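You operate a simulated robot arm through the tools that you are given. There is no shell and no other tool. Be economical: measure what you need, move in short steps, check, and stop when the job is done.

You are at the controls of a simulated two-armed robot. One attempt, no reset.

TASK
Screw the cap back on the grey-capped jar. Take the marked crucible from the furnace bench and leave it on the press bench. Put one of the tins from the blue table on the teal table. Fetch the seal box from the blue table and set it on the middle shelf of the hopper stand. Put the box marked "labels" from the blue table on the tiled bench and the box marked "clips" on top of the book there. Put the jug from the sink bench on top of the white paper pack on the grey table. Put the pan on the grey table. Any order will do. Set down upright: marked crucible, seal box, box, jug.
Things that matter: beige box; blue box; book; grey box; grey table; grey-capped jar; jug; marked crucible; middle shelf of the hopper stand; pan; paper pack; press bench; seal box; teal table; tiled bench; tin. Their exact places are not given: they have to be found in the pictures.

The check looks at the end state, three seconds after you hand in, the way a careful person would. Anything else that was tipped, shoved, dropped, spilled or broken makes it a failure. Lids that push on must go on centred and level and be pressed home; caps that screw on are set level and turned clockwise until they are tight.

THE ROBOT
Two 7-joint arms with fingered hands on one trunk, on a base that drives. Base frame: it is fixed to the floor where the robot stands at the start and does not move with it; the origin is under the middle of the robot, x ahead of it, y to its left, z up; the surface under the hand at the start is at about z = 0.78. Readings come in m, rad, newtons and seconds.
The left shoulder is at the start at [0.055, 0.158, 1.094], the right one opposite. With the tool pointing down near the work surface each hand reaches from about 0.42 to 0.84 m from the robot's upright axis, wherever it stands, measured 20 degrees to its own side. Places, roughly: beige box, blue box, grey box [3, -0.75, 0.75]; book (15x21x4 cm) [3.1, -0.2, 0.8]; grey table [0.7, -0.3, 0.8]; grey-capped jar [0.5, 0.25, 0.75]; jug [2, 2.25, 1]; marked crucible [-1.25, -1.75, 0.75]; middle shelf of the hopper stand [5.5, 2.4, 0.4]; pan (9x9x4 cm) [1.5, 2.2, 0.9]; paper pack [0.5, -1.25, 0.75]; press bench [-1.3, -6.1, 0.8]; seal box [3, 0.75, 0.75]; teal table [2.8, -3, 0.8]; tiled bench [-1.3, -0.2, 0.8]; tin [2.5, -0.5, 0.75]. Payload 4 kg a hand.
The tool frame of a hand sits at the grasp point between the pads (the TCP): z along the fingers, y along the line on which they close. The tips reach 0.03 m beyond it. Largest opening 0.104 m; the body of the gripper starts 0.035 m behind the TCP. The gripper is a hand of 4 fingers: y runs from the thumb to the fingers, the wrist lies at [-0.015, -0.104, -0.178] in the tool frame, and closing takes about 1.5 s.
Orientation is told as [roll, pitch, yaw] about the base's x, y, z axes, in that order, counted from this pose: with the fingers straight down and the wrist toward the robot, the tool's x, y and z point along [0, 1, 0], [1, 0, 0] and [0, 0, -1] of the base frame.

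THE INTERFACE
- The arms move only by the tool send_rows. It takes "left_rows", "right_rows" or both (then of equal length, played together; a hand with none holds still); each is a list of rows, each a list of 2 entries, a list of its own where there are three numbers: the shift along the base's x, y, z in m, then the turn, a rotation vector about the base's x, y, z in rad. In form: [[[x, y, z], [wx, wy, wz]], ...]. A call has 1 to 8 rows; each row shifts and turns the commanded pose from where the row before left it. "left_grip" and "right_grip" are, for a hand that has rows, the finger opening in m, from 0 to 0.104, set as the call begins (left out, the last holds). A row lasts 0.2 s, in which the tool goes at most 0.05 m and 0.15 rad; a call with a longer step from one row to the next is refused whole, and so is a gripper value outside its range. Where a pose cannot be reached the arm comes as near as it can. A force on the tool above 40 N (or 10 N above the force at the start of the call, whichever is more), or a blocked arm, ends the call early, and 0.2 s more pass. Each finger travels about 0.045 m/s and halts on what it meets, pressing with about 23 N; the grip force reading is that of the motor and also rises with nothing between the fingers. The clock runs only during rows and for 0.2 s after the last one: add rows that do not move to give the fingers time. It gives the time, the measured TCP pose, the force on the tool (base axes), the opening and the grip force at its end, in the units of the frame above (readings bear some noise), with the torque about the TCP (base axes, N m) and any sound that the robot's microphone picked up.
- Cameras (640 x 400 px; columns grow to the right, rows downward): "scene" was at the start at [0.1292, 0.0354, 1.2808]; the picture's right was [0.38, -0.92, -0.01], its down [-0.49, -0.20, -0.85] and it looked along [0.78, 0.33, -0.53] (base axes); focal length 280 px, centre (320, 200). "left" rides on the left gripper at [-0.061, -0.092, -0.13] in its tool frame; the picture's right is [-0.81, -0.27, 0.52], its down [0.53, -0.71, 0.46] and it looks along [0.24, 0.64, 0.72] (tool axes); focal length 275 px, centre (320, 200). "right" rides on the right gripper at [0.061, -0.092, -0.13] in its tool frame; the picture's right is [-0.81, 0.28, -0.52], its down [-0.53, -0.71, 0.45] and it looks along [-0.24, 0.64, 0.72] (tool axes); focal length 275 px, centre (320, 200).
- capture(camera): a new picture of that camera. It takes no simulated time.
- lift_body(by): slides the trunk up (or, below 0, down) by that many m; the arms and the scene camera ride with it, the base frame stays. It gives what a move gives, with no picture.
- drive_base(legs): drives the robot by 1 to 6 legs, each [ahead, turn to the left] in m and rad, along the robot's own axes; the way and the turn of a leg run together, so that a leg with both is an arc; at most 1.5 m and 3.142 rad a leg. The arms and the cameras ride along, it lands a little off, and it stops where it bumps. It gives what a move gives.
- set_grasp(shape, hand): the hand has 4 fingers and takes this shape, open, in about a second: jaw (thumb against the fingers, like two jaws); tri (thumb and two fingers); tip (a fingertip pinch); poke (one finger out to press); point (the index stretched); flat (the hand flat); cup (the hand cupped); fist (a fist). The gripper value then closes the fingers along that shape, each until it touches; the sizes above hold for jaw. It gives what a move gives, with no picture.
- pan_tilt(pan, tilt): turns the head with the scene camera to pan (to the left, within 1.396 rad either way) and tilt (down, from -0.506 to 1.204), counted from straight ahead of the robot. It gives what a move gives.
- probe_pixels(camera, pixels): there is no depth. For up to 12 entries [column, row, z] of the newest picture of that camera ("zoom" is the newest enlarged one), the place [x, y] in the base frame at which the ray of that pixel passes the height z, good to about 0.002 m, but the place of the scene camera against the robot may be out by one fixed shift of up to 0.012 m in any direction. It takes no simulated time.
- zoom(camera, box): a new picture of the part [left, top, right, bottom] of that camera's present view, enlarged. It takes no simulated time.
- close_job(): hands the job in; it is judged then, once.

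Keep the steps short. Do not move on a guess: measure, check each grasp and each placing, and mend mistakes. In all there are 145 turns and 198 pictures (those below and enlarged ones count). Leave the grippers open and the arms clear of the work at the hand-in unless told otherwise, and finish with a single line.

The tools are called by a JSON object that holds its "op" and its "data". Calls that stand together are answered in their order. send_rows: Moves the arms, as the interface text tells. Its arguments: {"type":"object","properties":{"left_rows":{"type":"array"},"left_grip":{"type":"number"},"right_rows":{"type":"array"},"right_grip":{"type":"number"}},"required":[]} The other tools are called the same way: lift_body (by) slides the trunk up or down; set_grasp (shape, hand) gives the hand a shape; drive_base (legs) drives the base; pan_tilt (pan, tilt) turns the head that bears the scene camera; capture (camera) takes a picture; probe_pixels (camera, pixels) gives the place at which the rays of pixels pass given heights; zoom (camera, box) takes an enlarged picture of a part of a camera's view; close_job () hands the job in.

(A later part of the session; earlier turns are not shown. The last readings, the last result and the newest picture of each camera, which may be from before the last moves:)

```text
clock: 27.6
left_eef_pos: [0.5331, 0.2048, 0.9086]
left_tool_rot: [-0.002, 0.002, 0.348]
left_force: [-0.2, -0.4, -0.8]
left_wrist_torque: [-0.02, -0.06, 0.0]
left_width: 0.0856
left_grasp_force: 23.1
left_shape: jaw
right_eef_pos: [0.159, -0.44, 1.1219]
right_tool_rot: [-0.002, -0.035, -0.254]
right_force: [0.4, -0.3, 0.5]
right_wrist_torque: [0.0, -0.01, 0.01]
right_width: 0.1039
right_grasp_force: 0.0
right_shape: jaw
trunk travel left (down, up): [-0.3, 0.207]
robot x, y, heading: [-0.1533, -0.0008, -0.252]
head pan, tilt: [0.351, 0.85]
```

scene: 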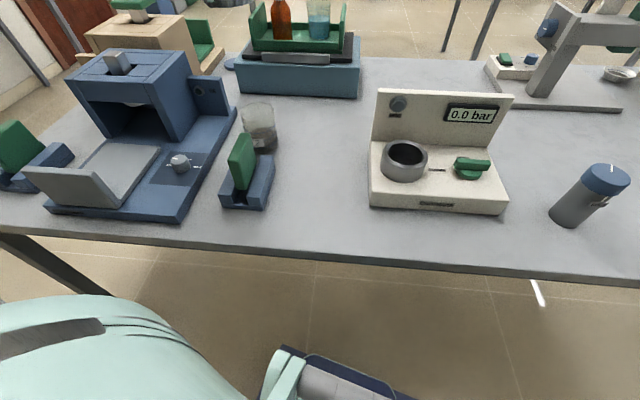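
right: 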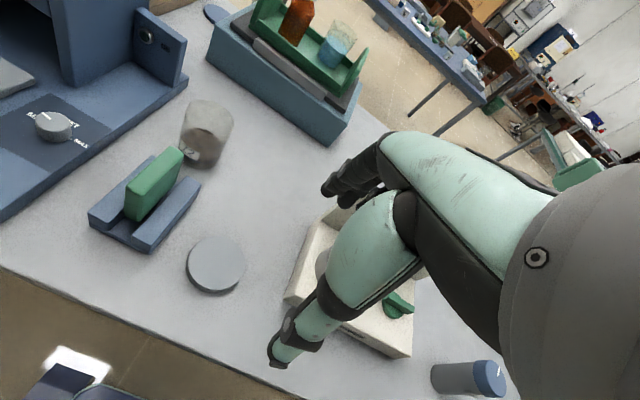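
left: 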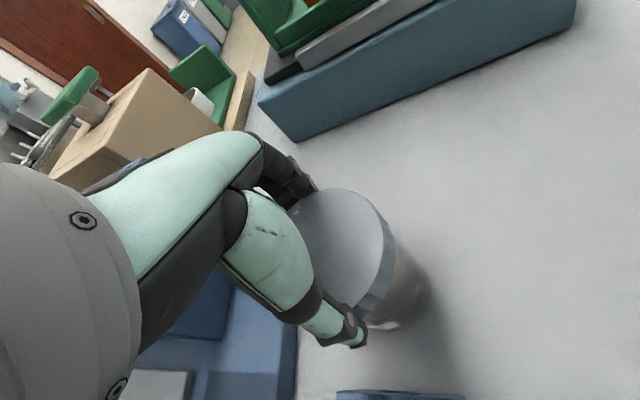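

No contact yet at 0.909. Continue down.

{"op": "send_rows", "data": {"left_rows": [[[0, 0, -0.003], [0, 0, 0]], [[0, 0, 0], [0, 0, 0]]]}}

{"op": "send_rows", "data": {"left_rows": [[[0, 0, -0.003], [0, 0, 0]], [[0, 0, 0], [0, 0, 0]]]}}

{"op": "send_rows", "data": {"left_rows": [[[0, 0, -0.003], [0, 0, 0]], [[0, 0, 0], [0, 0, 0]]]}}

{"op": "zoom", "data": {"camera": "scene", "box": [200, 60, 320, 180]}}

```text
clock: 28.2
left_eef_pos: [0.5329, 0.2038, 0.9074]
left_tool_rot: [-0.003, 0.0, 0.346]
left_force: [1.0, -0.7, 0.3]
left_wrist_torque: [-0.02, -0.04, 0.0]
left_width: 0.086
left_grasp_force: 22.7
left_shape: jaw
right_eef_pos: [0.1597, -0.4393, 1.1209]
right_tool_rot: [-0.001, -0.035, -0.255]
right_force: [0.1, 0.0, -0.2]
right_wrist_torque: [-0.01, 0.0, -0.04]
right_width: 0.1039
right_grasp_force: 0.0
right_shape: jaw
trunk travel left (down, up): [-0.3, 0.207]
robot x, y, heading: [-0.1534, -0.0016, -0.257]
head pan, tilt: [0.351, 0.85]
```

```text
clock: 28.8
left_eef_pos: [0.5339, 0.2039, 0.9038]
left_tool_rot: [-0.003, 0.001, 0.347]
left_force: [-0.1, 0.1, 0.4]
left_wrist_torque: [-0.03, -0.03, 0.04]
left_width: 0.0859
left_grasp_force: 23.5
left_shape: jaw
right_eef_pos: [0.1587, -0.4389, 1.122]
right_tool_rot: [-0.003, -0.034, -0.255]
right_force: [-0.9, -0.4, -0.4]
right_wrist_torque: [0.02, -0.02, -0.02]
right_width: 0.1042
right_grasp_force: 0.1
right_shape: jaw
trunk travel left (down, up): [-0.3, 0.207]
robot x, y, heading: [-0.15, -0.0015, -0.258]
head pan, tilt: [0.351, 0.85]
```

```text
clock: 29.4
left_eef_pos: [0.5321, 0.2038, 0.9015]
left_tool_rot: [-0.003, 0.0, 0.347]
left_force: [0.5, 0.1, 1.6]
left_wrist_torque: [-0.03, -0.04, -0.01]
left_width: 0.0859
left_grasp_force: 23.0
left_shape: jaw
right_eef_pos: [0.1599, -0.4385, 1.1216]
right_tool_rot: [-0.002, -0.035, -0.254]
right_force: [0.4, 1.1, -0.1]
right_wrist_torque: [0.02, 0.0, 0.01]
right_width: 0.1043
right_grasp_force: 0.0
right_shape: jaw
trunk travel left (down, up): [-0.3, 0.207]
robot x, y, heading: [-0.1485, 0.0018, -0.259]
head pan, tilt: [0.351, 0.85]
```

```text
3.33 times, centred on (260, 120) of scene
```

zoom: 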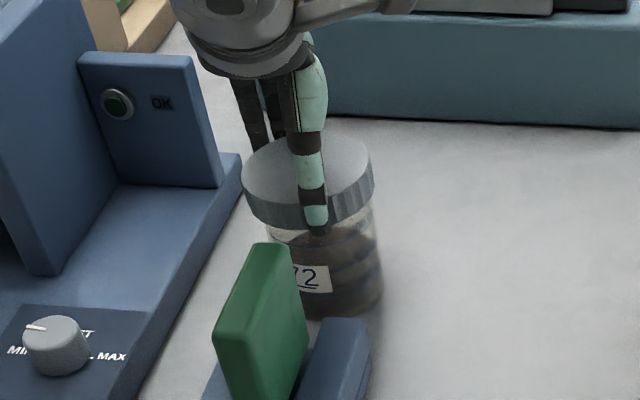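

Still free (≈1.6 N). Continue in small steps.

{"op": "send_rows", "data": {"left_rows": [[[0.001, 0, -0.003], [0, 0, 0]], [[0, 0, 0], [0, 0, 0]]]}}

{"op": "send_rows", "data": {"left_rows": [[[0, 0, -0.003], [0, 0, 0]], [[0, 0, 0], [0, 0, 0]]]}}

{"op": "send_rows", "data": {"left_rows": [[[0, 0, -0.003], [0, 0, 0]], [[0, 0, 0], [0, 0, 0]]]}}

```text
clock: 30.0
left_eef_pos: [0.5355, 0.203, 0.9001]
left_tool_rot: [-0.002, -0.001, 0.348]
left_force: [2.1, -0.1, 2.0]
left_wrist_torque: [0.17, -0.1, -0.05]
left_width: 0.0859
left_grasp_force: 22.7
left_shape: jaw
right_eef_pos: [0.1595, -0.4397, 1.1214]
right_tool_rot: [-0.001, -0.035, -0.255]
right_force: [0.4, -0.6, -0.2]
right_wrist_torque: [0.01, 0.01, 0.01]
right_width: 0.1042
right_grasp_force: 0.0
right_shape: jaw
trunk travel left (down, up): [-0.3, 0.207]
robot x, y, heading: [-0.1517, 0.0034, -0.253]
head pan, tilt: [0.351, 0.85]
```

```text
clock: 30.6
left_eef_pos: [0.5358, 0.2021, 0.8988]
left_tool_rot: [-0.006, -0.004, 0.347]
left_force: [4.7, -1.7, 14.3]
left_wrist_torque: [0.1, -0.11, 0.02]
left_width: 0.0859
left_grasp_force: 23.3
left_shape: jaw
right_eef_pos: [0.1592, -0.4397, 1.1219]
right_tool_rot: [-0.001, -0.038, -0.255]
right_force: [-0.8, -0.1, 0.6]
right_wrist_torque: [0.0, 0.01, 0.04]
right_width: 0.1041
right_grasp_force: 0.1
right_shape: jaw
trunk travel left (down, up): [-0.3, 0.207]
robot x, y, heading: [-0.1493, 0.0013, -0.259]
head pan, tilt: [0.351, 0.85]
```

```text
clock: 31.2
left_eef_pos: [0.5343, 0.202, 0.898]
left_tool_rot: [-0.007, -0.005, 0.345]
left_force: [7.1, -1.8, 25.2]
left_wrist_torque: [0.06, -0.12, -0.07]
left_width: 0.0853
left_grasp_force: 22.5
left_shape: jaw
right_eef_pos: [0.1583, -0.4404, 1.1223]
right_tool_rot: [0.001, -0.037, -0.254]
right_force: [-0.3, -0.6, -0.3]
right_wrist_torque: [-0.02, -0.01, -0.01]
right_width: 0.1038
right_grasp_force: 0.0
right_shape: jaw
trunk travel left (down, up): [-0.3, 0.207]
robot x, y, heading: [-0.1485, 0.0021, -0.247]
head pan, tilt: [0.351, 0.85]
```

Contact at z≈0.899 with a +7 N side force. Ease up 1.5 mm, shift +1.5 mm in x, then turn clockwise 0.56 rad and watch torque.

{"op": "send_rows", "data": {"left_rows": [[[0.0015, -0.0005, 0.0015], [0, 0, 0]], [[0, 0, 0], [0, 0, -0.07]], [[0, 0, 0], [0, 0, -0.14]], [[0, 0, -0.0005], [0, 0, -0.14]], [[0, 0, -0.0005], [0, 0, -0.14]], [[0, 0, 0], [0, 0, 0]]]}}

{"op": "zoom", "data": {"camera": "scene", "box": [200, 60, 320, 180]}}

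```text
clock: 32.6
left_eef_pos: [0.5353, 0.2019, 0.8967]
left_tool_rot: [-0.006, -0.007, -0.148]
left_force: [3.9, -1.1, 27.0]
left_wrist_torque: [0.09, 0.0, -0.01]
left_width: 0.0853
left_grasp_force: 23.4
left_shape: jaw
right_eef_pos: [0.1568, -0.4414, 1.1225]
right_tool_rot: [-0.001, -0.036, -0.256]
right_force: [-0.1, 0.5, 0.7]
right_wrist_torque: [0.03, 0.01, 0.01]
right_width: 0.1039
right_grasp_force: 0.0
right_shape: jaw
trunk travel left (down, up): [-0.3, 0.207]
robot x, y, heading: [-0.1504, -0.0008, -0.259]
head pan, tilt: [0.351, 0.85]
```

```text
3.33 times, centred on (260, 120) of scene
```

zoom: 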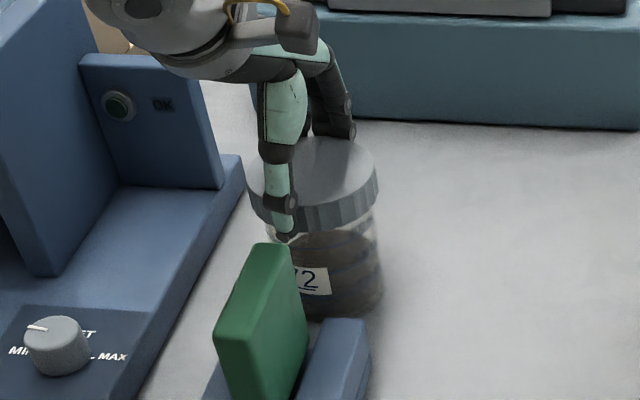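

Label unmoved, cap turning. Continue clockwise 0.98 rad.

{"op": "send_rows", "data": {"left_rows": [[[0, 0, 0], [0, 0, -0.14]], [[0, 0, 0], [0, 0, -0.14]], [[0, 0, 0], [0, 0, -0.14]], [[0, 0, -0.0005], [0, 0, -0.14]], [[0, 0, 0], [0, 0, -0.14]], [[0, 0, 0], [0, 0, -0.14]], [[0, 0, -0.0005], [0, 0, -0.14]], [[0, 0, 0], [0, 0, 0]]]}}

{"op": "zoom", "data": {"camera": "scene", "box": [200, 60, 320, 180]}}

```text
clock: 34.4
left_eef_pos: [0.535, 0.2013, 0.8959]
left_tool_rot: [-0.003, -0.005, -1.124]
left_force: [5.2, -4.3, 25.3]
left_wrist_torque: [-0.03, -0.16, -0.02]
left_width: 0.0853
left_grasp_force: 22.9
left_shape: jaw
right_eef_pos: [0.157, -0.4394, 1.1212]
right_tool_rot: [0.0, -0.037, -0.256]
right_force: [0.6, -0.4, -0.2]
right_wrist_torque: [0.0, 0.0, -0.01]
right_width: 0.104
right_grasp_force: 0.1
right_shape: jaw
trunk travel left (down, up): [-0.3, 0.207]
robot x, y, heading: [-0.1516, -0.0017, -0.251]
head pan, tilt: [0.351, 0.85]
```

```text
3.33 times, centred on (260, 120) of scene
```

zoom: 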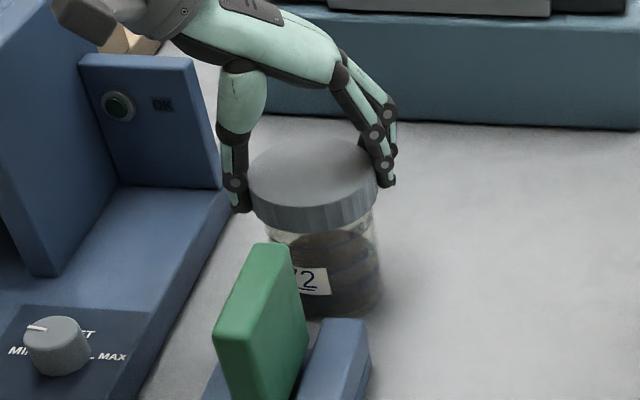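

Yaw −1.12 and still free-turning. Continue until −2.1 if the wrist allows.

{"op": "send_rows", "data": {"left_rows": [[[0, 0, 0], [0, 0, -0.14]], [[0, 0, 0], [0, 0, -0.14]], [[0, 0, 0], [0, 0, -0.14]], [[0, 0, -0.0005], [0, 0, -0.14]], [[0, 0, 0], [0, 0, -0.14]], [[0, 0, 0], [0, 0, -0.14]], [[0, 0, -0.0005], [0, 0, -0.14]], [[0, 0, 0], [0, 0, 0]]]}}

{"op": "zoom", "data": {"camera": "scene", "box": [200, 60, 320, 180]}}

```text
clock: 36.2
left_eef_pos: [0.4865, 0.2056, 0.9161]
left_tool_rot: [-0.004, 0.0, -2.105]
left_force: [0.5, -0.3, -1.1]
left_wrist_torque: [0.03, -0.03, -0.01]
left_width: 0.0856
left_grasp_force: 22.8
left_shape: jaw
left hand out of reach, approached as far as the arm can: row 3, 4, 5, 6, 7
right_eef_pos: [0.1594, -0.4393, 1.1221]
right_tool_rot: [-0.001, -0.034, -0.254]
right_force: [0.2, -0.4, 0.0]
right_wrist_torque: [0.0, -0.02, 0.0]
right_width: 0.1038
right_grasp_force: 0.0
right_shape: jaw
trunk travel left (down, up): [-0.3, 0.207]
robot x, y, heading: [-0.1506, 0.0079, -0.257]
head pan, tilt: [0.351, 0.85]
```

```text
3.33 times, centred on (260, 120) of scene
```

zoom: 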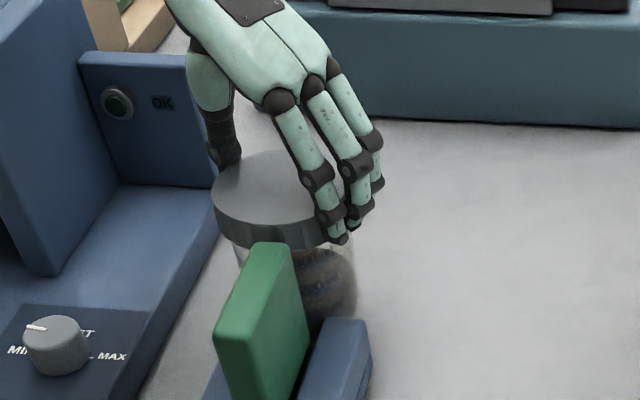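

The arm ran out of reach and drifted −5 cm in x. Check the jar state closely before moving.

{"op": "capture", "data": {"camera": "left"}}

{"op": "zoom", "data": {"camera": "scene", "box": [230, 100, 300, 180]}}

```text
160 pictures are left
```

left: 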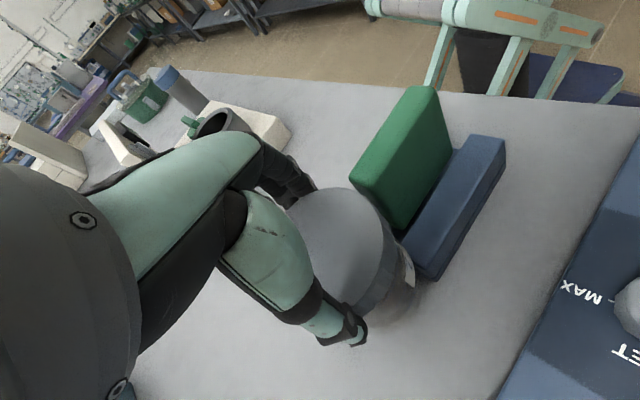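

```text
5.00 times, centred on (265, 140) of scene
```

zoom: 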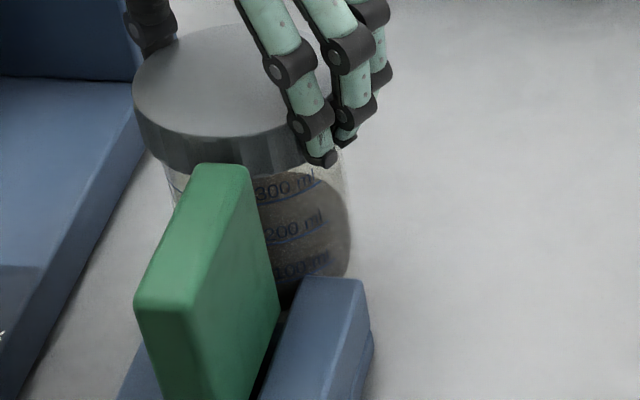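

The thread has caught: the jar hangs from the cap, upright, 2 cm up. I'll carry it back (+x 5 cm, clear of the green holder) and turn back counter-clockwise in the air.

{"op": "send_rows", "data": {"left_rows": [[[0.012, 0, 0.008], [0, 0, 0.05]], [[0.02, 0, 0.004], [0, 0, 0.14]], [[0.018, -0.002, 0], [0, 0, 0.14]], [[0, 0, 0], [0, 0, 0.14]], [[0, 0, 0], [0, 0, 0.14]], [[0, 0, 0], [0, 0, 0.14]], [[0, 0, 0], [0, 0, 0.14]], [[0, 0, 0], [0, 0, 0]]]}}

{"op": "capture", "data": {"camera": "scene"}}

```text
clock: 38.0
left_eef_pos: [0.5211, 0.2034, 0.9339]
left_tool_rot: [-0.006, 0.0, -1.211]
left_force: [0.4, -0.4, -1.2]
left_wrist_torque: [0.03, 0.0, -0.03]
left_width: 0.0855
left_grasp_force: 23.1
left_shape: jaw
left hand out of reach, approached as far as the arm can: row 1, 2, 3
right_eef_pos: [0.1602, -0.4389, 1.1216]
right_tool_rot: [-0.002, -0.034, -0.256]
right_force: [0.5, 0.2, 0.3]
right_wrist_torque: [0.0, -0.02, 0.01]
right_width: 0.1042
right_grasp_force: 0.0
right_shape: jaw
trunk travel left (down, up): [-0.3, 0.207]
robot x, y, heading: [-0.1502, -0.0025, -0.259]
head pan, tilt: [0.351, 0.85]
```

```text
158 pictures are left
```

scene: 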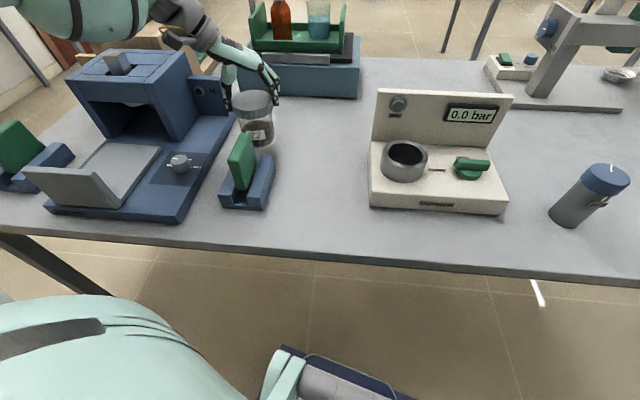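

Jar hangs clear. Turn further back CCW to about +0.75 and shift to (0.536, 0.203).

{"op": "send_rows", "data": {"left_rows": [[[0.005, 0, 0], [0, 0, 0.14]], [[0.005, 0, 0], [0, 0, 0.14]], [[0.005, 0, 0], [0, 0, 0.14]], [[0, 0, 0], [0, 0, 0.14]], [[0, 0, 0], [0, 0, 0.14]], [[0, 0, 0], [0, 0, 0.14]], [[0, 0, 0], [0, 0, 0.14]], [[0, 0, 0], [0, 0, 0.14]]]}}

{"op": "send_rows", "data": {"left_rows": [[[0, 0, 0], [0, 0, 0.14]], [[0, 0, 0], [0, 0, 0.14]], [[0, 0, 0], [0, 0, 0.14]], [[0, 0, 0], [0, 0, 0.14]], [[0, 0, 0], [0, 0, 0.14]], [[0, 0, 0], [0, 0, 0.14]], [[0, 0, 0], [0, 0, 0]]]}}

{"op": "capture", "data": {"camera": "scene"}}

```text
clock: 39.8
left_eef_pos: [0.5388, 0.2028, 0.9347]
left_tool_rot: [-0.001, 0.002, -0.094]
left_force: [0.5, 0.1, -1.9]
left_wrist_torque: [-0.03, 0.01, 0.03]
left_width: 0.0854
left_grasp_force: 23.4
left_shape: jaw
right_eef_pos: [0.1605, -0.4396, 1.1205]
right_tool_rot: [-0.002, -0.034, -0.254]
right_force: [-0.1, 0.1, 0.0]
right_wrist_torque: [0.0, 0.03, -0.03]
right_width: 0.1041
right_grasp_force: 0.1
right_shape: jaw
trunk travel left (down, up): [-0.3, 0.207]
robot x, y, heading: [-0.1543, 0.0006, -0.25]
head pan, tilt: [0.351, 0.85]
```

```text
clock: 41.4
left_eef_pos: [0.5349, 0.2034, 0.9345]
left_tool_rot: [-0.005, 0.002, 0.748]
left_force: [-0.3, -0.2, -1.9]
left_wrist_torque: [0.0, 0.01, -0.01]
left_width: 0.0856
left_grasp_force: 23.4
left_shape: jaw
right_eef_pos: [0.1604, -0.4382, 1.1225]
right_tool_rot: [-0.002, -0.035, -0.255]
right_force: [-0.4, 0.1, -0.5]
right_wrist_torque: [-0.01, -0.02, -0.02]
right_width: 0.1044
right_grasp_force: 0.1
right_shape: jaw
trunk travel left (down, up): [-0.3, 0.207]
robot x, y, heading: [-0.1533, 0.0014, -0.26]
head pan, tilt: [0.351, 0.85]
```

```text
157 pictures are left
```

scene: 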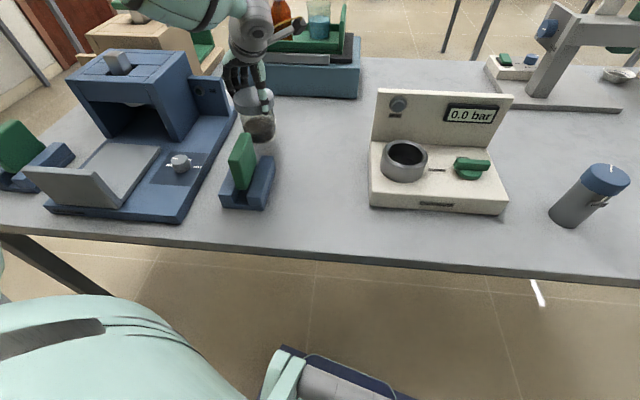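

Lower onto the table and press ~20 N.

{"op": "send_rows", "data": {"left_rows": [[[0, 0, -0.015], [0, 0, 0]], [[0, 0, -0.015], [0, 0, 0]], [[0, 0, -0.006], [0, 0, 0]], [[0, 0, -0.003], [0, 0, 0]], [[0, 0, 0], [0, 0, 0]]]}}

{"op": "send_rows", "data": {"left_rows": [[[0, 0, -0.003], [0, 0, 0]], [[0, 0, -0.001], [0, 0, 0]], [[0, 0, 0], [0, 0, 0]]]}}

{"op": "zoom", "data": {"camera": "scene", "box": [200, 60, 320, 180]}}

```text
clock: 42.6
left_eef_pos: [0.5367, 0.2021, 0.8953]
left_tool_rot: [-0.007, -0.002, 0.748]
left_force: [3.7, 0.2, 10.8]
left_wrist_torque: [0.06, -0.06, -0.01]
left_width: 0.0853
left_grasp_force: 23.1
left_shape: jaw
right_eef_pos: [0.1593, -0.4385, 1.1217]
right_tool_rot: [-0.001, -0.035, -0.254]
right_force: [-0.6, -0.6, -0.4]
right_wrist_torque: [0.01, -0.02, 0.0]
right_width: 0.1042
right_grasp_force: 0.1
right_shape: jaw
trunk travel left (down, up): [-0.3, 0.207]
robot x, y, heading: [-0.1517, 0.0017, -0.251]
head pan, tilt: [0.351, 0.85]
```

```text
clock: 43.4
left_eef_pos: [0.5346, 0.2028, 0.8961]
left_tool_rot: [-0.009, -0.005, 0.748]
left_force: [6.4, 4.0, 30.6]
left_wrist_torque: [0.28, -0.15, -0.01]
left_width: 0.085
left_grasp_force: 23.0
left_shape: jaw
right_eef_pos: [0.1574, -0.4399, 1.1224]
right_tool_rot: [-0.002, -0.037, -0.254]
right_force: [-0.8, -0.1, -0.3]
right_wrist_torque: [-0.01, 0.0, 0.01]
right_width: 0.1038
right_grasp_force: 0.0
right_shape: jaw
trunk travel left (down, up): [-0.3, 0.207]
robot x, y, heading: [-0.1519, 0.0017, -0.251]
head pan, tilt: [0.351, 0.85]
```

```text
3.33 times, centred on (260, 120) of scene
```

zoom: 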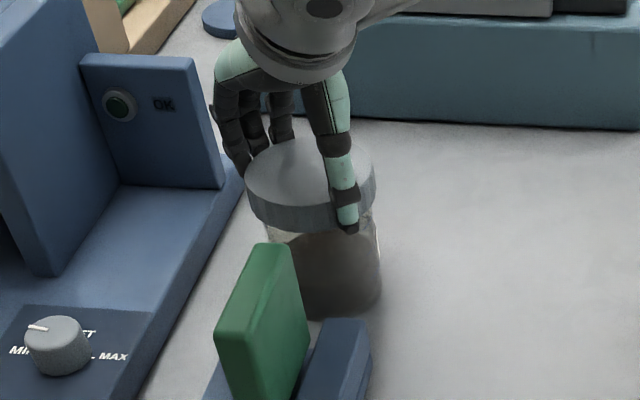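

Jar stands on the table, pressed at 30 N. Turn clockwise 1.96 rad (to −1.2), checking torque.

{"op": "send_rows", "data": {"left_rows": [[[0, 0, 0.0005], [0, 0, -0.14]], [[0, 0, 0], [0, 0, -0.14]], [[0, 0, 0], [0, 0, -0.14]], [[0, 0, 0], [0, 0, -0.14]], [[0, 0, 0], [0, 0, -0.14]], [[0, 0, 0], [0, 0, -0.14]], [[0, 0, 0], [0, 0, -0.14]]]}}

{"op": "send_rows", "data": {"left_rows": [[[0, 0, -0.0003], [0, 0, -0.14]], [[0, 0, 0], [0, 0, -0.14]], [[0, 0, 0], [0, 0, -0.14]], [[0, 0, -0.0003], [0, 0, -0.14]], [[0, 0, 0], [0, 0, -0.14]], [[0, 0, 0], [0, 0, -0.14]], [[0, 0, 0], [0, 0, -0.12]]]}}

{"op": "zoom", "data": {"camera": "scene", "box": [200, 60, 320, 180]}}

```text
clock: 45.0
left_eef_pos: [0.5346, 0.2038, 0.8943]
left_tool_rot: [-0.006, -0.004, -0.235]
left_force: [2.6, 2.1, 25.2]
left_wrist_torque: [0.06, -0.12, 0.18]
left_width: 0.085
left_grasp_force: 22.8
left_shape: jaw
right_eef_pos: [0.1565, -0.4403, 1.1226]
right_tool_rot: [-0.002, -0.039, -0.254]
right_force: [0.7, 0.2, -0.8]
right_wrist_torque: [0.04, 0.01, -0.02]
right_width: 0.1037
right_grasp_force: 0.1
right_shape: jaw
trunk travel left (down, up): [-0.3, 0.207]
robot x, y, heading: [-0.1528, 0.0043, -0.253]
head pan, tilt: [0.351, 0.85]
```

```text
clock: 46.6
left_eef_pos: [0.5345, 0.2017, 0.8938]
left_tool_rot: [-0.005, -0.006, -1.193]
left_force: [0.4, -0.8, 26.5]
left_wrist_torque: [0.04, 0.02, 0.38]
left_width: 0.0845
left_grasp_force: 23.2
left_shape: jaw
right_eef_pos: [0.1574, -0.4398, 1.1223]
right_tool_rot: [0.001, -0.036, -0.253]
right_force: [-0.1, 0.2, -1.0]
right_wrist_torque: [0.01, -0.01, 0.0]
right_width: 0.1038
right_grasp_force: 0.1
right_shape: jaw
trunk travel left (down, up): [-0.3, 0.207]
robot x, y, heading: [-0.1556, 0.001, -0.256]
head pan, tilt: [0.351, 0.85]
```

```text
3.33 times, centred on (260, 120) of scene
```

zoom: 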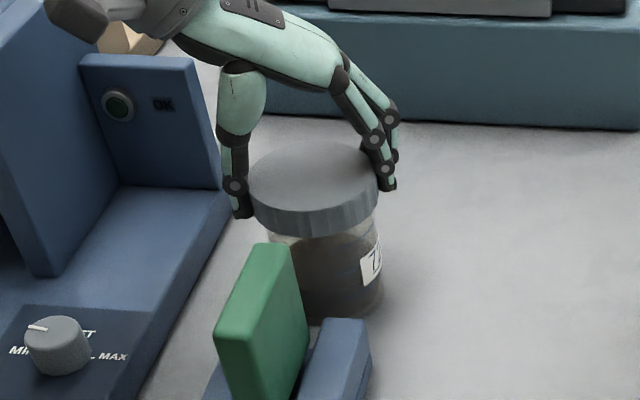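

Torque rose to 0.38 N m and the jar began to slip with the cap (label moved). One more cycle with a firmer press to see if it is tight: lift, turn back, lower, then press.

{"op": "send_rows", "data": {"left_rows": [[[0, 0, 0.015], [0, 0, 0]], [[0, 0, 0.015], [0, 0, 0.14]], [[0, 0, 0], [0, 0, 0.14]], [[0, 0, 0], [0, 0, 0.14]], [[0, 0, 0], [0, 0, 0.14]], [[0, 0, 0], [0, 0, 0.14]], [[0, 0, 0], [0, 0, 0.14]], [[0, 0, 0], [0, 0, 0.14]]]}}

{"op": "send_rows", "data": {"left_rows": [[[0, 0, 0], [0, 0, 0.14]], [[0, 0, 0], [0, 0, 0.14]], [[0, 0, 0], [0, 0, 0.14]], [[0, 0, 0], [0, 0, 0.14]], [[0, 0, 0], [0, 0, 0.14]], [[0, 0, 0], [0, 0, 0.14]], [[0, 0, 0], [0, 0, 0]]]}}

{"op": "zoom", "data": {"camera": "scene", "box": [200, 60, 320, 180]}}

{"op": "send_rows", "data": {"left_rows": [[[0, 0, -0.015], [0, 0, 0]], [[0, 0, -0.009], [0, 0, 0]], [[0, 0, -0.004], [0, 0, 0]], [[0, 0, -0.003], [0, 0, 0]], [[0, 0, 0], [0, 0, 0]]]}}

```text
clock: 48.4
left_eef_pos: [0.5369, 0.2019, 0.9212]
left_tool_rot: [0.0, 0.002, -0.213]
left_force: [0.8, -0.3, -2.0]
left_wrist_torque: [0.02, -0.03, 0.0]
left_width: 0.0847
left_grasp_force: 23.0
left_shape: jaw
right_eef_pos: [0.16, -0.4404, 1.1212]
right_tool_rot: [-0.003, -0.036, -0.254]
right_force: [0.5, 0.1, -0.4]
right_wrist_torque: [-0.01, 0.02, 0.0]
right_width: 0.104
right_grasp_force: 0.1
right_shape: jaw
trunk travel left (down, up): [-0.3, 0.207]
robot x, y, heading: [-0.151, 0.0003, -0.252]
head pan, tilt: [0.351, 0.85]
```

```text
clock: 50.0
left_eef_pos: [0.5352, 0.2027, 0.9209]
left_tool_rot: [-0.004, 0.002, 0.627]
left_force: [0.2, 0.5, -2.0]
left_wrist_torque: [-0.01, 0.02, 0.01]
left_width: 0.0854
left_grasp_force: 22.4
left_shape: jaw
right_eef_pos: [0.1596, -0.4377, 1.1225]
right_tool_rot: [-0.003, -0.034, -0.254]
right_force: [0.2, 0.7, -1.2]
right_wrist_torque: [0.0, 0.03, 0.0]
right_width: 0.1041
right_grasp_force: 0.0
right_shape: jaw
trunk travel left (down, up): [-0.3, 0.207]
robot x, y, heading: [-0.1547, -0.003, -0.253]
head pan, tilt: [0.351, 0.85]
```

```text
3.33 times, centred on (260, 120) of scene
```

zoom: 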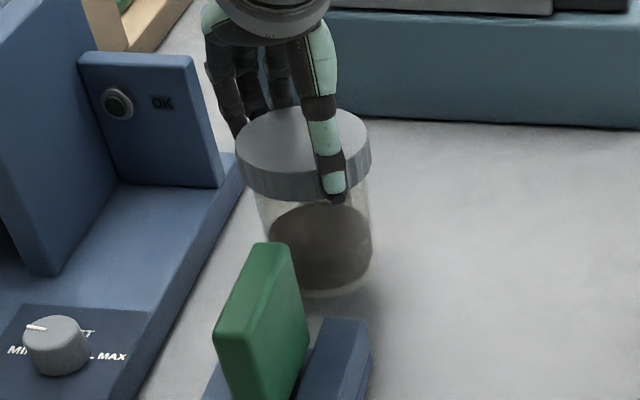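

```text
clock: 51.2
left_eef_pos: [0.5336, 0.2031, 0.8933]
left_tool_rot: [-0.009, -0.006, 0.628]
left_force: [2.3, 3.8, 24.8]
left_wrist_torque: [0.2, -0.04, 0.02]
left_width: 0.0849
left_grasp_force: 22.8
left_shape: jaw
right_eef_pos: [0.1564, -0.4403, 1.1234]
right_tool_rot: [-0.003, -0.037, -0.255]
right_force: [0.3, 0.7, 0.4]
right_wrist_torque: [0.01, -0.01, -0.04]
right_width: 0.104
right_grasp_force: 0.0
right_shape: jaw
trunk travel left (down, up): [-0.3, 0.207]
robot x, y, heading: [-0.152, 0.0045, -0.254]
head pan, tilt: [0.351, 0.85]
```

Press a little more (to ≈35 N) and turn clockwise.

{"op": "send_rows", "data": {"left_rows": [[[0, 0, -0.0015], [0, 0, 0]], [[0, 0, 0], [0, 0, -0.14]], [[0, 0, 0], [0, 0, -0.14]], [[0, 0, 0], [0, 0, -0.14]], [[0, 0, 0], [0, 0, -0.14]]]}}

{"op": "send_rows", "data": {"left_rows": [[[0, 0, 0], [0, 0, -0.14]], [[0, 0, 0], [0, 0, -0.14]], [[0, 0, 0], [0, 0, -0.14]], [[0, 0, 0], [0, 0, -0.14]], [[0, 0, 0], [0, 0, -0.14]], [[0, 0, 0], [0, 0, -0.14]], [[0, 0, 0], [0, 0, -0.14]], [[0, 0, 0], [0, 0, -0.14]]]}}

{"op": "zoom", "data": {"camera": "scene", "box": [200, 60, 320, 180]}}

```text
clock: 52.4
left_eef_pos: [0.5339, 0.202, 0.894]
left_tool_rot: [-0.006, -0.007, 0.063]
left_force: [-0.5, 0.0, 31.3]
left_wrist_torque: [-0.09, 0.01, 0.44]
left_width: 0.084
left_grasp_force: 23.0
left_shape: jaw
right_eef_pos: [0.155, -0.4401, 1.122]
right_tool_rot: [0.0, -0.04, -0.254]
right_force: [-0.9, -0.2, -0.9]
right_wrist_torque: [-0.02, -0.01, 0.03]
right_width: 0.1041
right_grasp_force: 0.1
right_shape: jaw
trunk travel left (down, up): [-0.3, 0.207]
robot x, y, heading: [-0.1545, -0.0024, -0.258]
head pan, tilt: [0.351, 0.85]
```

```text
clock: 54.2
left_eef_pos: [0.5345, 0.2004, 0.8935]
left_tool_rot: [-0.001, -0.009, -1.055]
left_force: [0.1, 0.7, 33.3]
left_wrist_torque: [-0.02, 0.09, 0.45]
left_width: 0.0838
left_grasp_force: 22.7
left_shape: jaw
right_eef_pos: [0.1562, -0.4392, 1.1216]
right_tool_rot: [0.002, -0.039, -0.256]
right_force: [0.4, -0.4, 1.0]
right_wrist_torque: [0.03, 0.06, 0.0]
right_width: 0.1042
right_grasp_force: 0.0
right_shape: jaw
trunk travel left (down, up): [-0.3, 0.207]
robot x, y, heading: [-0.1499, 0.001, -0.26]
head pan, tilt: [0.351, 0.85]
```

```text
3.33 times, centred on (260, 120) of scene
```

zoom: 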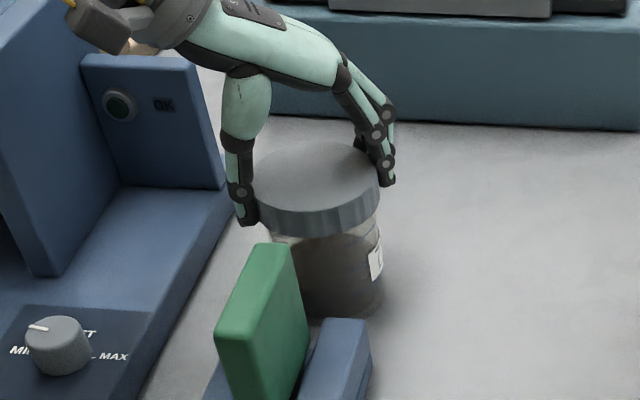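

Cap no longer advances relative to the jar (label moves with it, z settled at 0.8935). I'll press harder stepwise to hold the jar by friction and give a final tightening twist.

{"op": "send_rows", "data": {"left_rows": [[[0, 0, -0.0017], [0, 0, 0]], [[0, 0, 0], [0, 0, 0]]]}}

{"op": "send_rows", "data": {"left_rows": [[[0, 0, -0.0017], [0, 0, 0]], [[0, 0, 0], [0, 0, 0]]]}}

{"op": "send_rows", "data": {"left_rows": [[[0, 0, -0.0017], [0, 0, 0]], [[0, 0, 0], [0, 0, 0]]]}}

{"op": "send_rows", "data": {"left_rows": [[[0, 0, 0], [0, 0, -0.07]], [[0, 0, 0], [0, 0, -0.07]], [[0, 0, 0], [0, 0, -0.07]]]}}

{"op": "zoom", "data": {"camera": "scene", "box": [200, 60, 320, 180]}}

```text
clock: 54.8
left_eef_pos: [0.5344, 0.2011, 0.8919]
left_tool_rot: [0.004, -0.011, -1.052]
left_force: [-0.2, 2.3, 37.2]
left_wrist_torque: [0.03, 0.17, 0.42]
left_width: 0.0837
left_grasp_force: 23.2
left_shape: jaw
right_eef_pos: [0.1564, -0.4408, 1.1228]
right_tool_rot: [-0.001, -0.038, -0.255]
right_force: [0.4, 1.0, 0.3]
right_wrist_torque: [-0.01, 0.0, 0.0]
right_width: 0.1039
right_grasp_force: 0.1
right_shape: jaw
trunk travel left (down, up): [-0.3, 0.207]
robot x, y, heading: [-0.1516, 0.001, -0.259]
head pan, tilt: [0.351, 0.85]
```

```text
clock: 55.4
left_eef_pos: [0.5336, 0.2, 0.8921]
left_tool_rot: [0.005, -0.01, -1.054]
left_force: [1.4, 3.0, 40.2]
left_wrist_torque: [-0.02, 0.07, 0.39]
left_width: 0.0836
left_grasp_force: 22.9
left_shape: jaw
right_eef_pos: [0.1554, -0.4406, 1.1237]
right_tool_rot: [-0.001, -0.038, -0.255]
right_force: [0.0, -0.7, 0.5]
right_wrist_torque: [-0.01, 0.01, 0.01]
right_width: 0.1041
right_grasp_force: 0.0
right_shape: jaw
trunk travel left (down, up): [-0.3, 0.207]
robot x, y, heading: [-0.1524, 0.005, -0.252]
head pan, tilt: [0.351, 0.85]
```

```text
clock: 56.0
left_eef_pos: [0.5343, 0.2003, 0.8921]
left_tool_rot: [0.007, -0.013, -1.055]
left_force: [1.2, 3.1, 40.7]
left_wrist_torque: [-0.04, 0.05, 0.42]
left_width: 0.0834
left_grasp_force: 23.2
left_shape: jaw
right_eef_pos: [0.1557, -0.4395, 1.1233]
right_tool_rot: [-0.001, -0.04, -0.254]
right_force: [-0.1, 0.7, 0.4]
right_wrist_torque: [0.03, 0.01, 0.01]
right_width: 0.1041
right_grasp_force: 0.2
right_shape: jaw
trunk travel left (down, up): [-0.3, 0.207]
robot x, y, heading: [-0.1539, 0.0027, -0.26]
head pan, tilt: [0.351, 0.85]
```

```text
clock: 56.8
left_eef_pos: [0.5345, 0.2, 0.8907]
left_tool_rot: [0.005, -0.011, -1.266]
left_force: [2.1, -1.5, 40.2]
left_wrist_torque: [-0.23, 0.0, 0.59]
left_width: 0.0831
left_grasp_force: 22.9
left_shape: jaw
right_eef_pos: [0.1556, -0.4413, 1.1213]
right_tool_rot: [0.0, -0.037, -0.254]
right_force: [-1.0, -0.5, 0.1]
right_wrist_torque: [-0.01, 0.01, 0.0]
right_width: 0.1042
right_grasp_force: 0.1
right_shape: jaw
trunk travel left (down, up): [-0.3, 0.207]
robot x, y, heading: [-0.1509, 0.0011, -0.249]
head pan, tilt: [0.351, 0.85]
```

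```text
3.33 times, centred on (260, 120) of scene
```

zoom: 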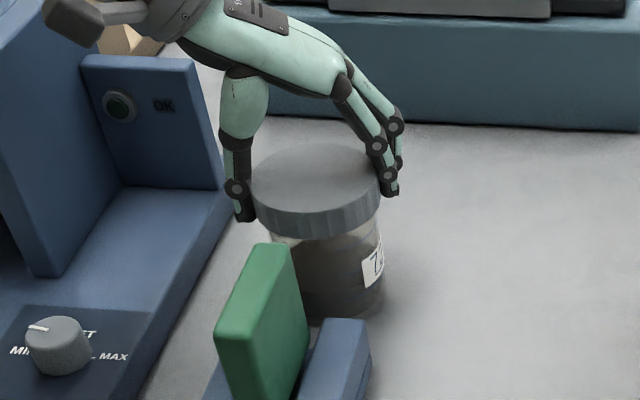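

Torque 0.59 N m and no further relative turn: tight. Release and raise, rotating the wrist back.

{"op": "send_rows", "data": {"left_rows": [[[0, 0, 0.004], [0, 0, 0]], [[0, 0, 0.002], [0, 0, 0]], [[0, 0, 0], [0, 0, 0]], [[0, 0, 0], [0, 0, 0]]], "left_grip": 0.104}}

{"op": "send_rows", "data": {"left_rows": [[[0, 0, 0.03], [0, 0, 0]], [[0, 0, 0.04], [0, 0, 0]], [[0, 0, 0.04], [0, 0, 0.14]], [[0, 0, 0.04], [0, 0, 0.14]], [[0, 0, 0.04], [0, 0, 0.14]], [[0, 0, 0.04], [0, 0, 0.14]], [[-0.03, 0, 0.02], [0, 0, 0.14]], [[-0.03, 0, 0], [0, 0, 0.14]]]}}

{"op": "capture", "data": {"camera": "scene"}}

{"op": "zoom", "data": {"camera": "scene", "box": [200, 60, 320, 180]}}

```text
clock: 57.8
left_eef_pos: [0.536, 0.2042, 0.8872]
left_tool_rot: [-0.007, 0.002, -1.264]
left_force: [0.3, 0.4, -0.1]
left_wrist_torque: [0.02, -0.04, -0.01]
left_width: 0.1039
left_grasp_force: 0.0
left_shape: jaw
right_eef_pos: [0.1591, -0.4384, 1.121]
right_tool_rot: [-0.003, -0.035, -0.255]
right_force: [-0.6, 0.5, 0.2]
right_wrist_torque: [-0.04, -0.01, -0.01]
right_width: 0.1041
right_grasp_force: 0.0
right_shape: jaw
trunk travel left (down, up): [-0.3, 0.207]
robot x, y, heading: [-0.1491, 0.0013, -0.255]
head pan, tilt: [0.351, 0.85]
```

```text
clock: 59.6
left_eef_pos: [0.4748, 0.2051, 1.1402]
left_tool_rot: [-0.004, 0.0, -0.42]
left_force: [-0.5, -0.3, 0.2]
left_wrist_torque: [0.0, 0.01, 0.02]
left_width: 0.1039
left_grasp_force: 0.1
left_shape: jaw
right_eef_pos: [0.1582, -0.4385, 1.1218]
right_tool_rot: [-0.001, -0.037, -0.256]
right_force: [-0.2, 0.8, 0.0]
right_wrist_torque: [0.03, 0.02, -0.02]
right_width: 0.104
right_grasp_force: 0.2
right_shape: jaw
trunk travel left (down, up): [-0.3, 0.207]
robot x, y, heading: [-0.1531, 0.0024, -0.253]
head pan, tilt: [0.351, 0.85]
```

```text
151 pictures are left
```

scene: 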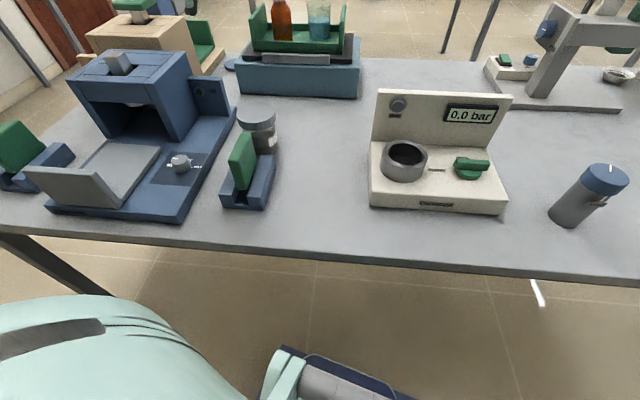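

```text
3.33 times, centred on (260, 120) of scene
```

zoom: 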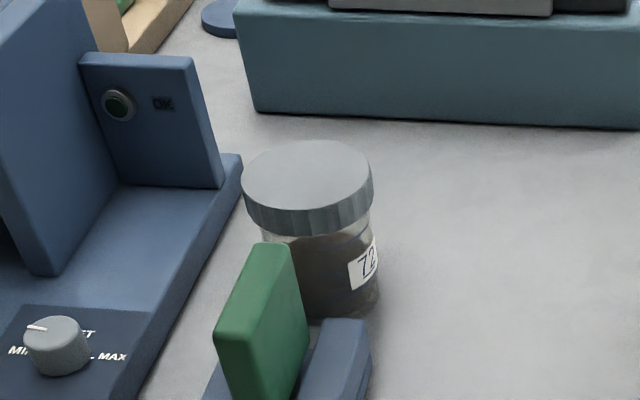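

The jar is closed and level. Next: jug and pan on the sink bench. Back away, turn to face +y, drive along and look.

{"op": "drive_base", "data": {"legs": [[-0.35, 0], [0, 1.826], [1.1, 0], [0, -1.57]]}}

{"op": "pan_tilt", "data": {"pan": 0.5, "tilt": 0.35}}

{"op": "capture", "data": {"camera": "scene"}}

{"op": "pan_tilt", "data": {"pan": -0.3, "tilt": 0.35}}

{"op": "capture", "data": {"camera": "scene"}}

```text
clock: 77.3
left_eef_pos: [0.1131, 1.5256, 1.1394]
left_tool_rot: [-0.003, -0.001, -0.229]
left_force: [0.9, 0.4, 0.1]
left_wrist_torque: [0.01, 0.04, -0.02]
left_width: 0.1038
left_grasp_force: 0.0
left_shape: jaw
right_eef_pos: [-0.0767, 0.8358, 1.1214]
right_tool_rot: [-0.002, -0.035, -0.063]
right_force: [-0.1, 0.4, 0.3]
right_wrist_torque: [0.0, 0.0, 0.02]
right_width: 0.1039
right_grasp_force: 0.0
right_shape: jaw
trunk travel left (down, up): [-0.3, 0.207]
robot x, y, heading: [-0.4655, 1.2194, -0.068]
head pan, tilt: [0.351, 0.85]
```

```text
clock: 78.2
left_eef_pos: [0.0983, 1.5276, 1.1469]
left_tool_rot: [-0.002, -0.012, -0.233]
left_force: [-0.9, 0.7, 0.7]
left_wrist_torque: [0.04, 0.01, -0.05]
left_width: 0.1042
left_grasp_force: 0.1
left_shape: jaw
right_eef_pos: [-0.0905, 0.8371, 1.126]
right_tool_rot: [-0.003, -0.047, -0.062]
right_force: [-0.7, -0.6, 0.5]
right_wrist_torque: [-0.01, 0.0, 0.04]
right_width: 0.1038
right_grasp_force: 0.0
right_shape: jaw
trunk travel left (down, up): [-0.3, 0.207]
robot x, y, heading: [-0.4643, 1.2187, -0.059]
head pan, tilt: [0.499, 0.351]
```

```text
149 pictures are left
```

scene: 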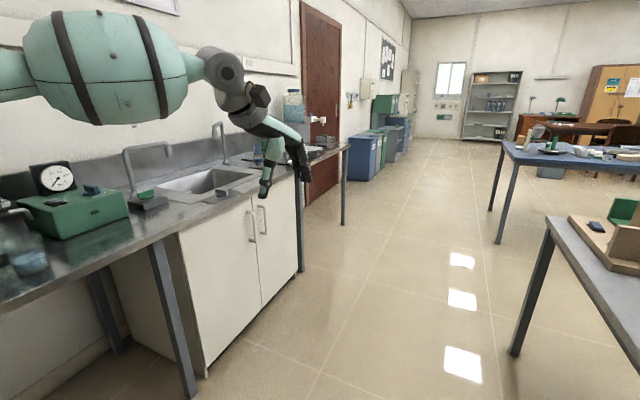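

```text
clock: 79.4
left_eef_pos: [0.0982, 1.5281, 1.1457]
left_tool_rot: [-0.003, -0.011, -0.233]
left_force: [0.0, -0.6, -0.4]
left_wrist_torque: [-0.02, 0.0, 0.0]
left_width: 0.1038
left_grasp_force: 0.0
left_shape: jaw
right_eef_pos: [-0.0881, 0.836, 1.1265]
right_tool_rot: [-0.002, -0.047, -0.064]
right_force: [0.4, -0.2, 0.6]
right_wrist_torque: [0.05, 0.0, -0.01]
right_width: 0.104
right_grasp_force: 0.0
right_shape: jaw
trunk travel left (down, up): [-0.3, 0.207]
robot x, y, heading: [-0.4657, 1.2176, -0.062]
head pan, tilt: [-0.3, 0.351]
```

```text
148 pictures are left
```

scene: 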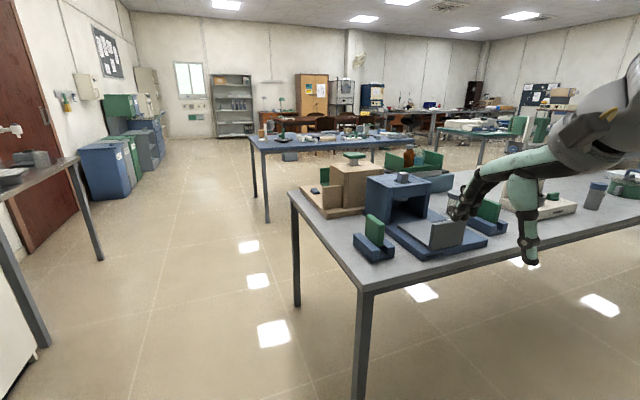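

{"op": "probe_pixels", "data": {"camera": "scene", "pixels": [[78, 157, 0.9], [0, 199, 0.9], [292, 195, 0.77], [366, 288, 0.77], [250, 140, 0.77], [270, 222, 0.0], [42, 347, 0.0], [103, 260, 0.0]]}}

```text
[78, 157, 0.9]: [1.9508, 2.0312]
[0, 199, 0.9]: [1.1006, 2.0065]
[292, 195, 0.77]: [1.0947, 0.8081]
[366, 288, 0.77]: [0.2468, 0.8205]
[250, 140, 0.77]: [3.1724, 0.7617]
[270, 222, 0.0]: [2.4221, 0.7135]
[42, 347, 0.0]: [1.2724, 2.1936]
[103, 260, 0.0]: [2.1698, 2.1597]
```

Bench front edge at y≈2.0, so facing it from (1.65, 1.22) is safe. Drive there and look.

{"op": "drive_base", "data": {"legs": [[0.0, 0.062], [1.5, 0], [0.62, 0], [0, 1.57]]}}

{"op": "pan_tilt", "data": {"pan": 0, "tilt": 0.4}}

{"op": "capture", "data": {"camera": "scene"}}

{"op": "capture", "data": {"camera": "left"}}

{"op": "capture", "data": {"camera": "right"}}

```text
clock: 95.4
left_eef_pos: [1.2783, 1.7696, 1.1456]
left_tool_rot: [-0.002, -0.013, 1.441]
left_force: [-0.2, -0.4, 0.0]
left_wrist_torque: [-0.02, 0.02, 0.01]
left_width: 0.1041
left_grasp_force: 0.0
left_shape: jaw
right_eef_pos: [1.9841, 1.6503, 1.1264]
right_tool_rot: [-0.003, -0.047, 1.609]
right_force: [0.0, 0.2, -0.1]
right_wrist_torque: [-0.04, 0.01, 0.0]
right_width: 0.1038
right_grasp_force: 0.0
right_shape: jaw
trunk travel left (down, up): [-0.3, 0.207]
robot x, y, heading: [1.6498, 1.2412, 1.611]
head pan, tilt: [-0.3, 0.351]
```

```text
clock: 96.2
left_eef_pos: [1.2794, 1.7559, 1.1532]
left_tool_rot: [-0.001, -0.025, 1.438]
left_force: [-0.2, 0.8, 0.2]
left_wrist_torque: [-0.02, 0.01, -0.01]
left_width: 0.1041
left_grasp_force: 0.0
left_shape: jaw
right_eef_pos: [1.9836, 1.6368, 1.1316]
right_tool_rot: [-0.004, -0.059, 1.607]
right_force: [0.1, -1.3, 0.4]
right_wrist_torque: [0.02, 0.0, -0.03]
right_width: 0.1037
right_grasp_force: 0.0
right_shape: jaw
trunk travel left (down, up): [-0.3, 0.207]
robot x, y, heading: [1.6511, 1.2397, 1.604]
head pan, tilt: [0.0, 0.4]
```

```text
147 pictures are left
```

scene: 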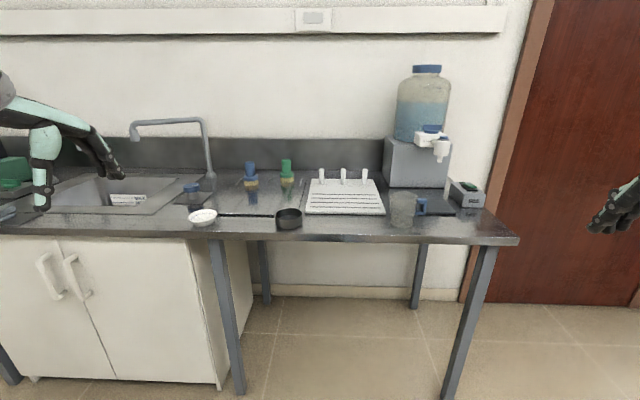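

```text
146 pictures are left
```

left: 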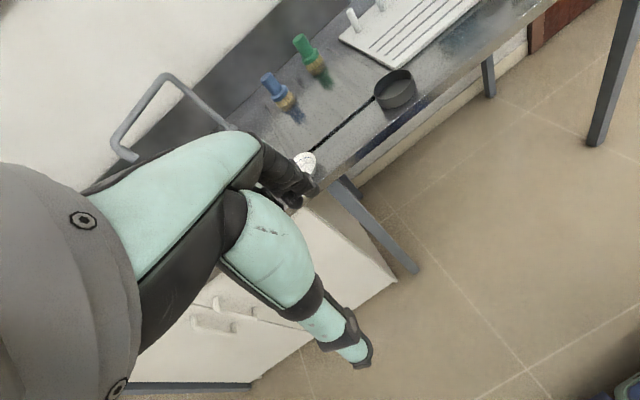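

```text
145 pictures are left
```

right: 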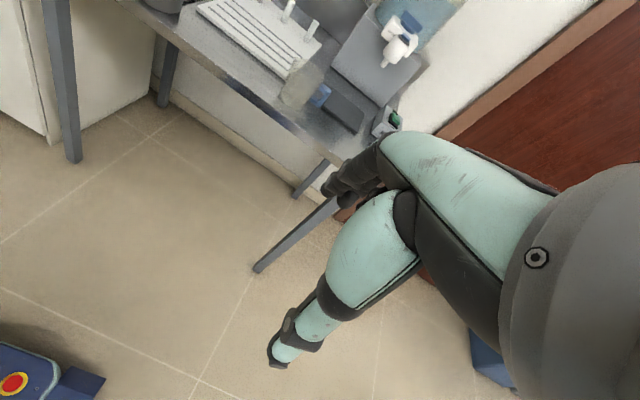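

Pan: black with a handle to the left at (289,219). The jug looks like the clear vessel with blue handle at (405,208). Enlarge.

{"op": "zoom", "data": {"camera": "scene", "box": [370, 160, 510, 250]}}

{"op": "zoom", "data": {"camera": "scene", "box": [180, 160, 320, 250]}}

{"op": "probe_pixels", "data": {"camera": "scene", "pixels": [[289, 228, 0.9], [289, 213, 0.93], [403, 226, 0.9], [403, 195, 1.0], [290, 241, 0.88]]}}

```text
4.44 times, centred on (440, 205) of scene
```

zoom: 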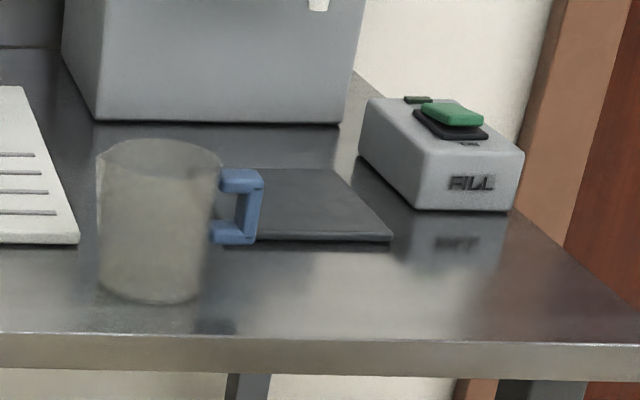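

```text
4.44 times, centred on (250, 205) of scene
```

zoom: 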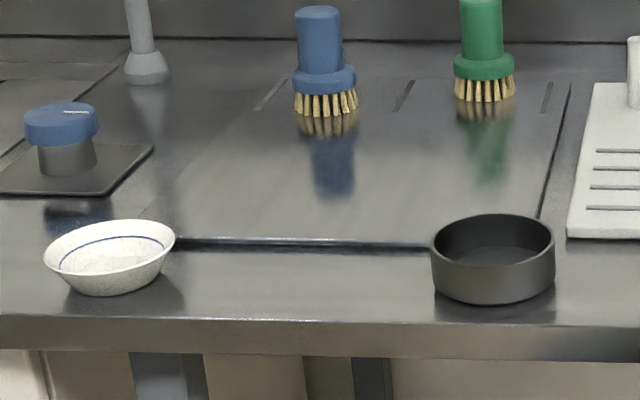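

```text
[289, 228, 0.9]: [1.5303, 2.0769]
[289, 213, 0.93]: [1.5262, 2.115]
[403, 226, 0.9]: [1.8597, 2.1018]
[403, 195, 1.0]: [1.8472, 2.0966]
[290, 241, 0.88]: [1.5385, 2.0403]
```

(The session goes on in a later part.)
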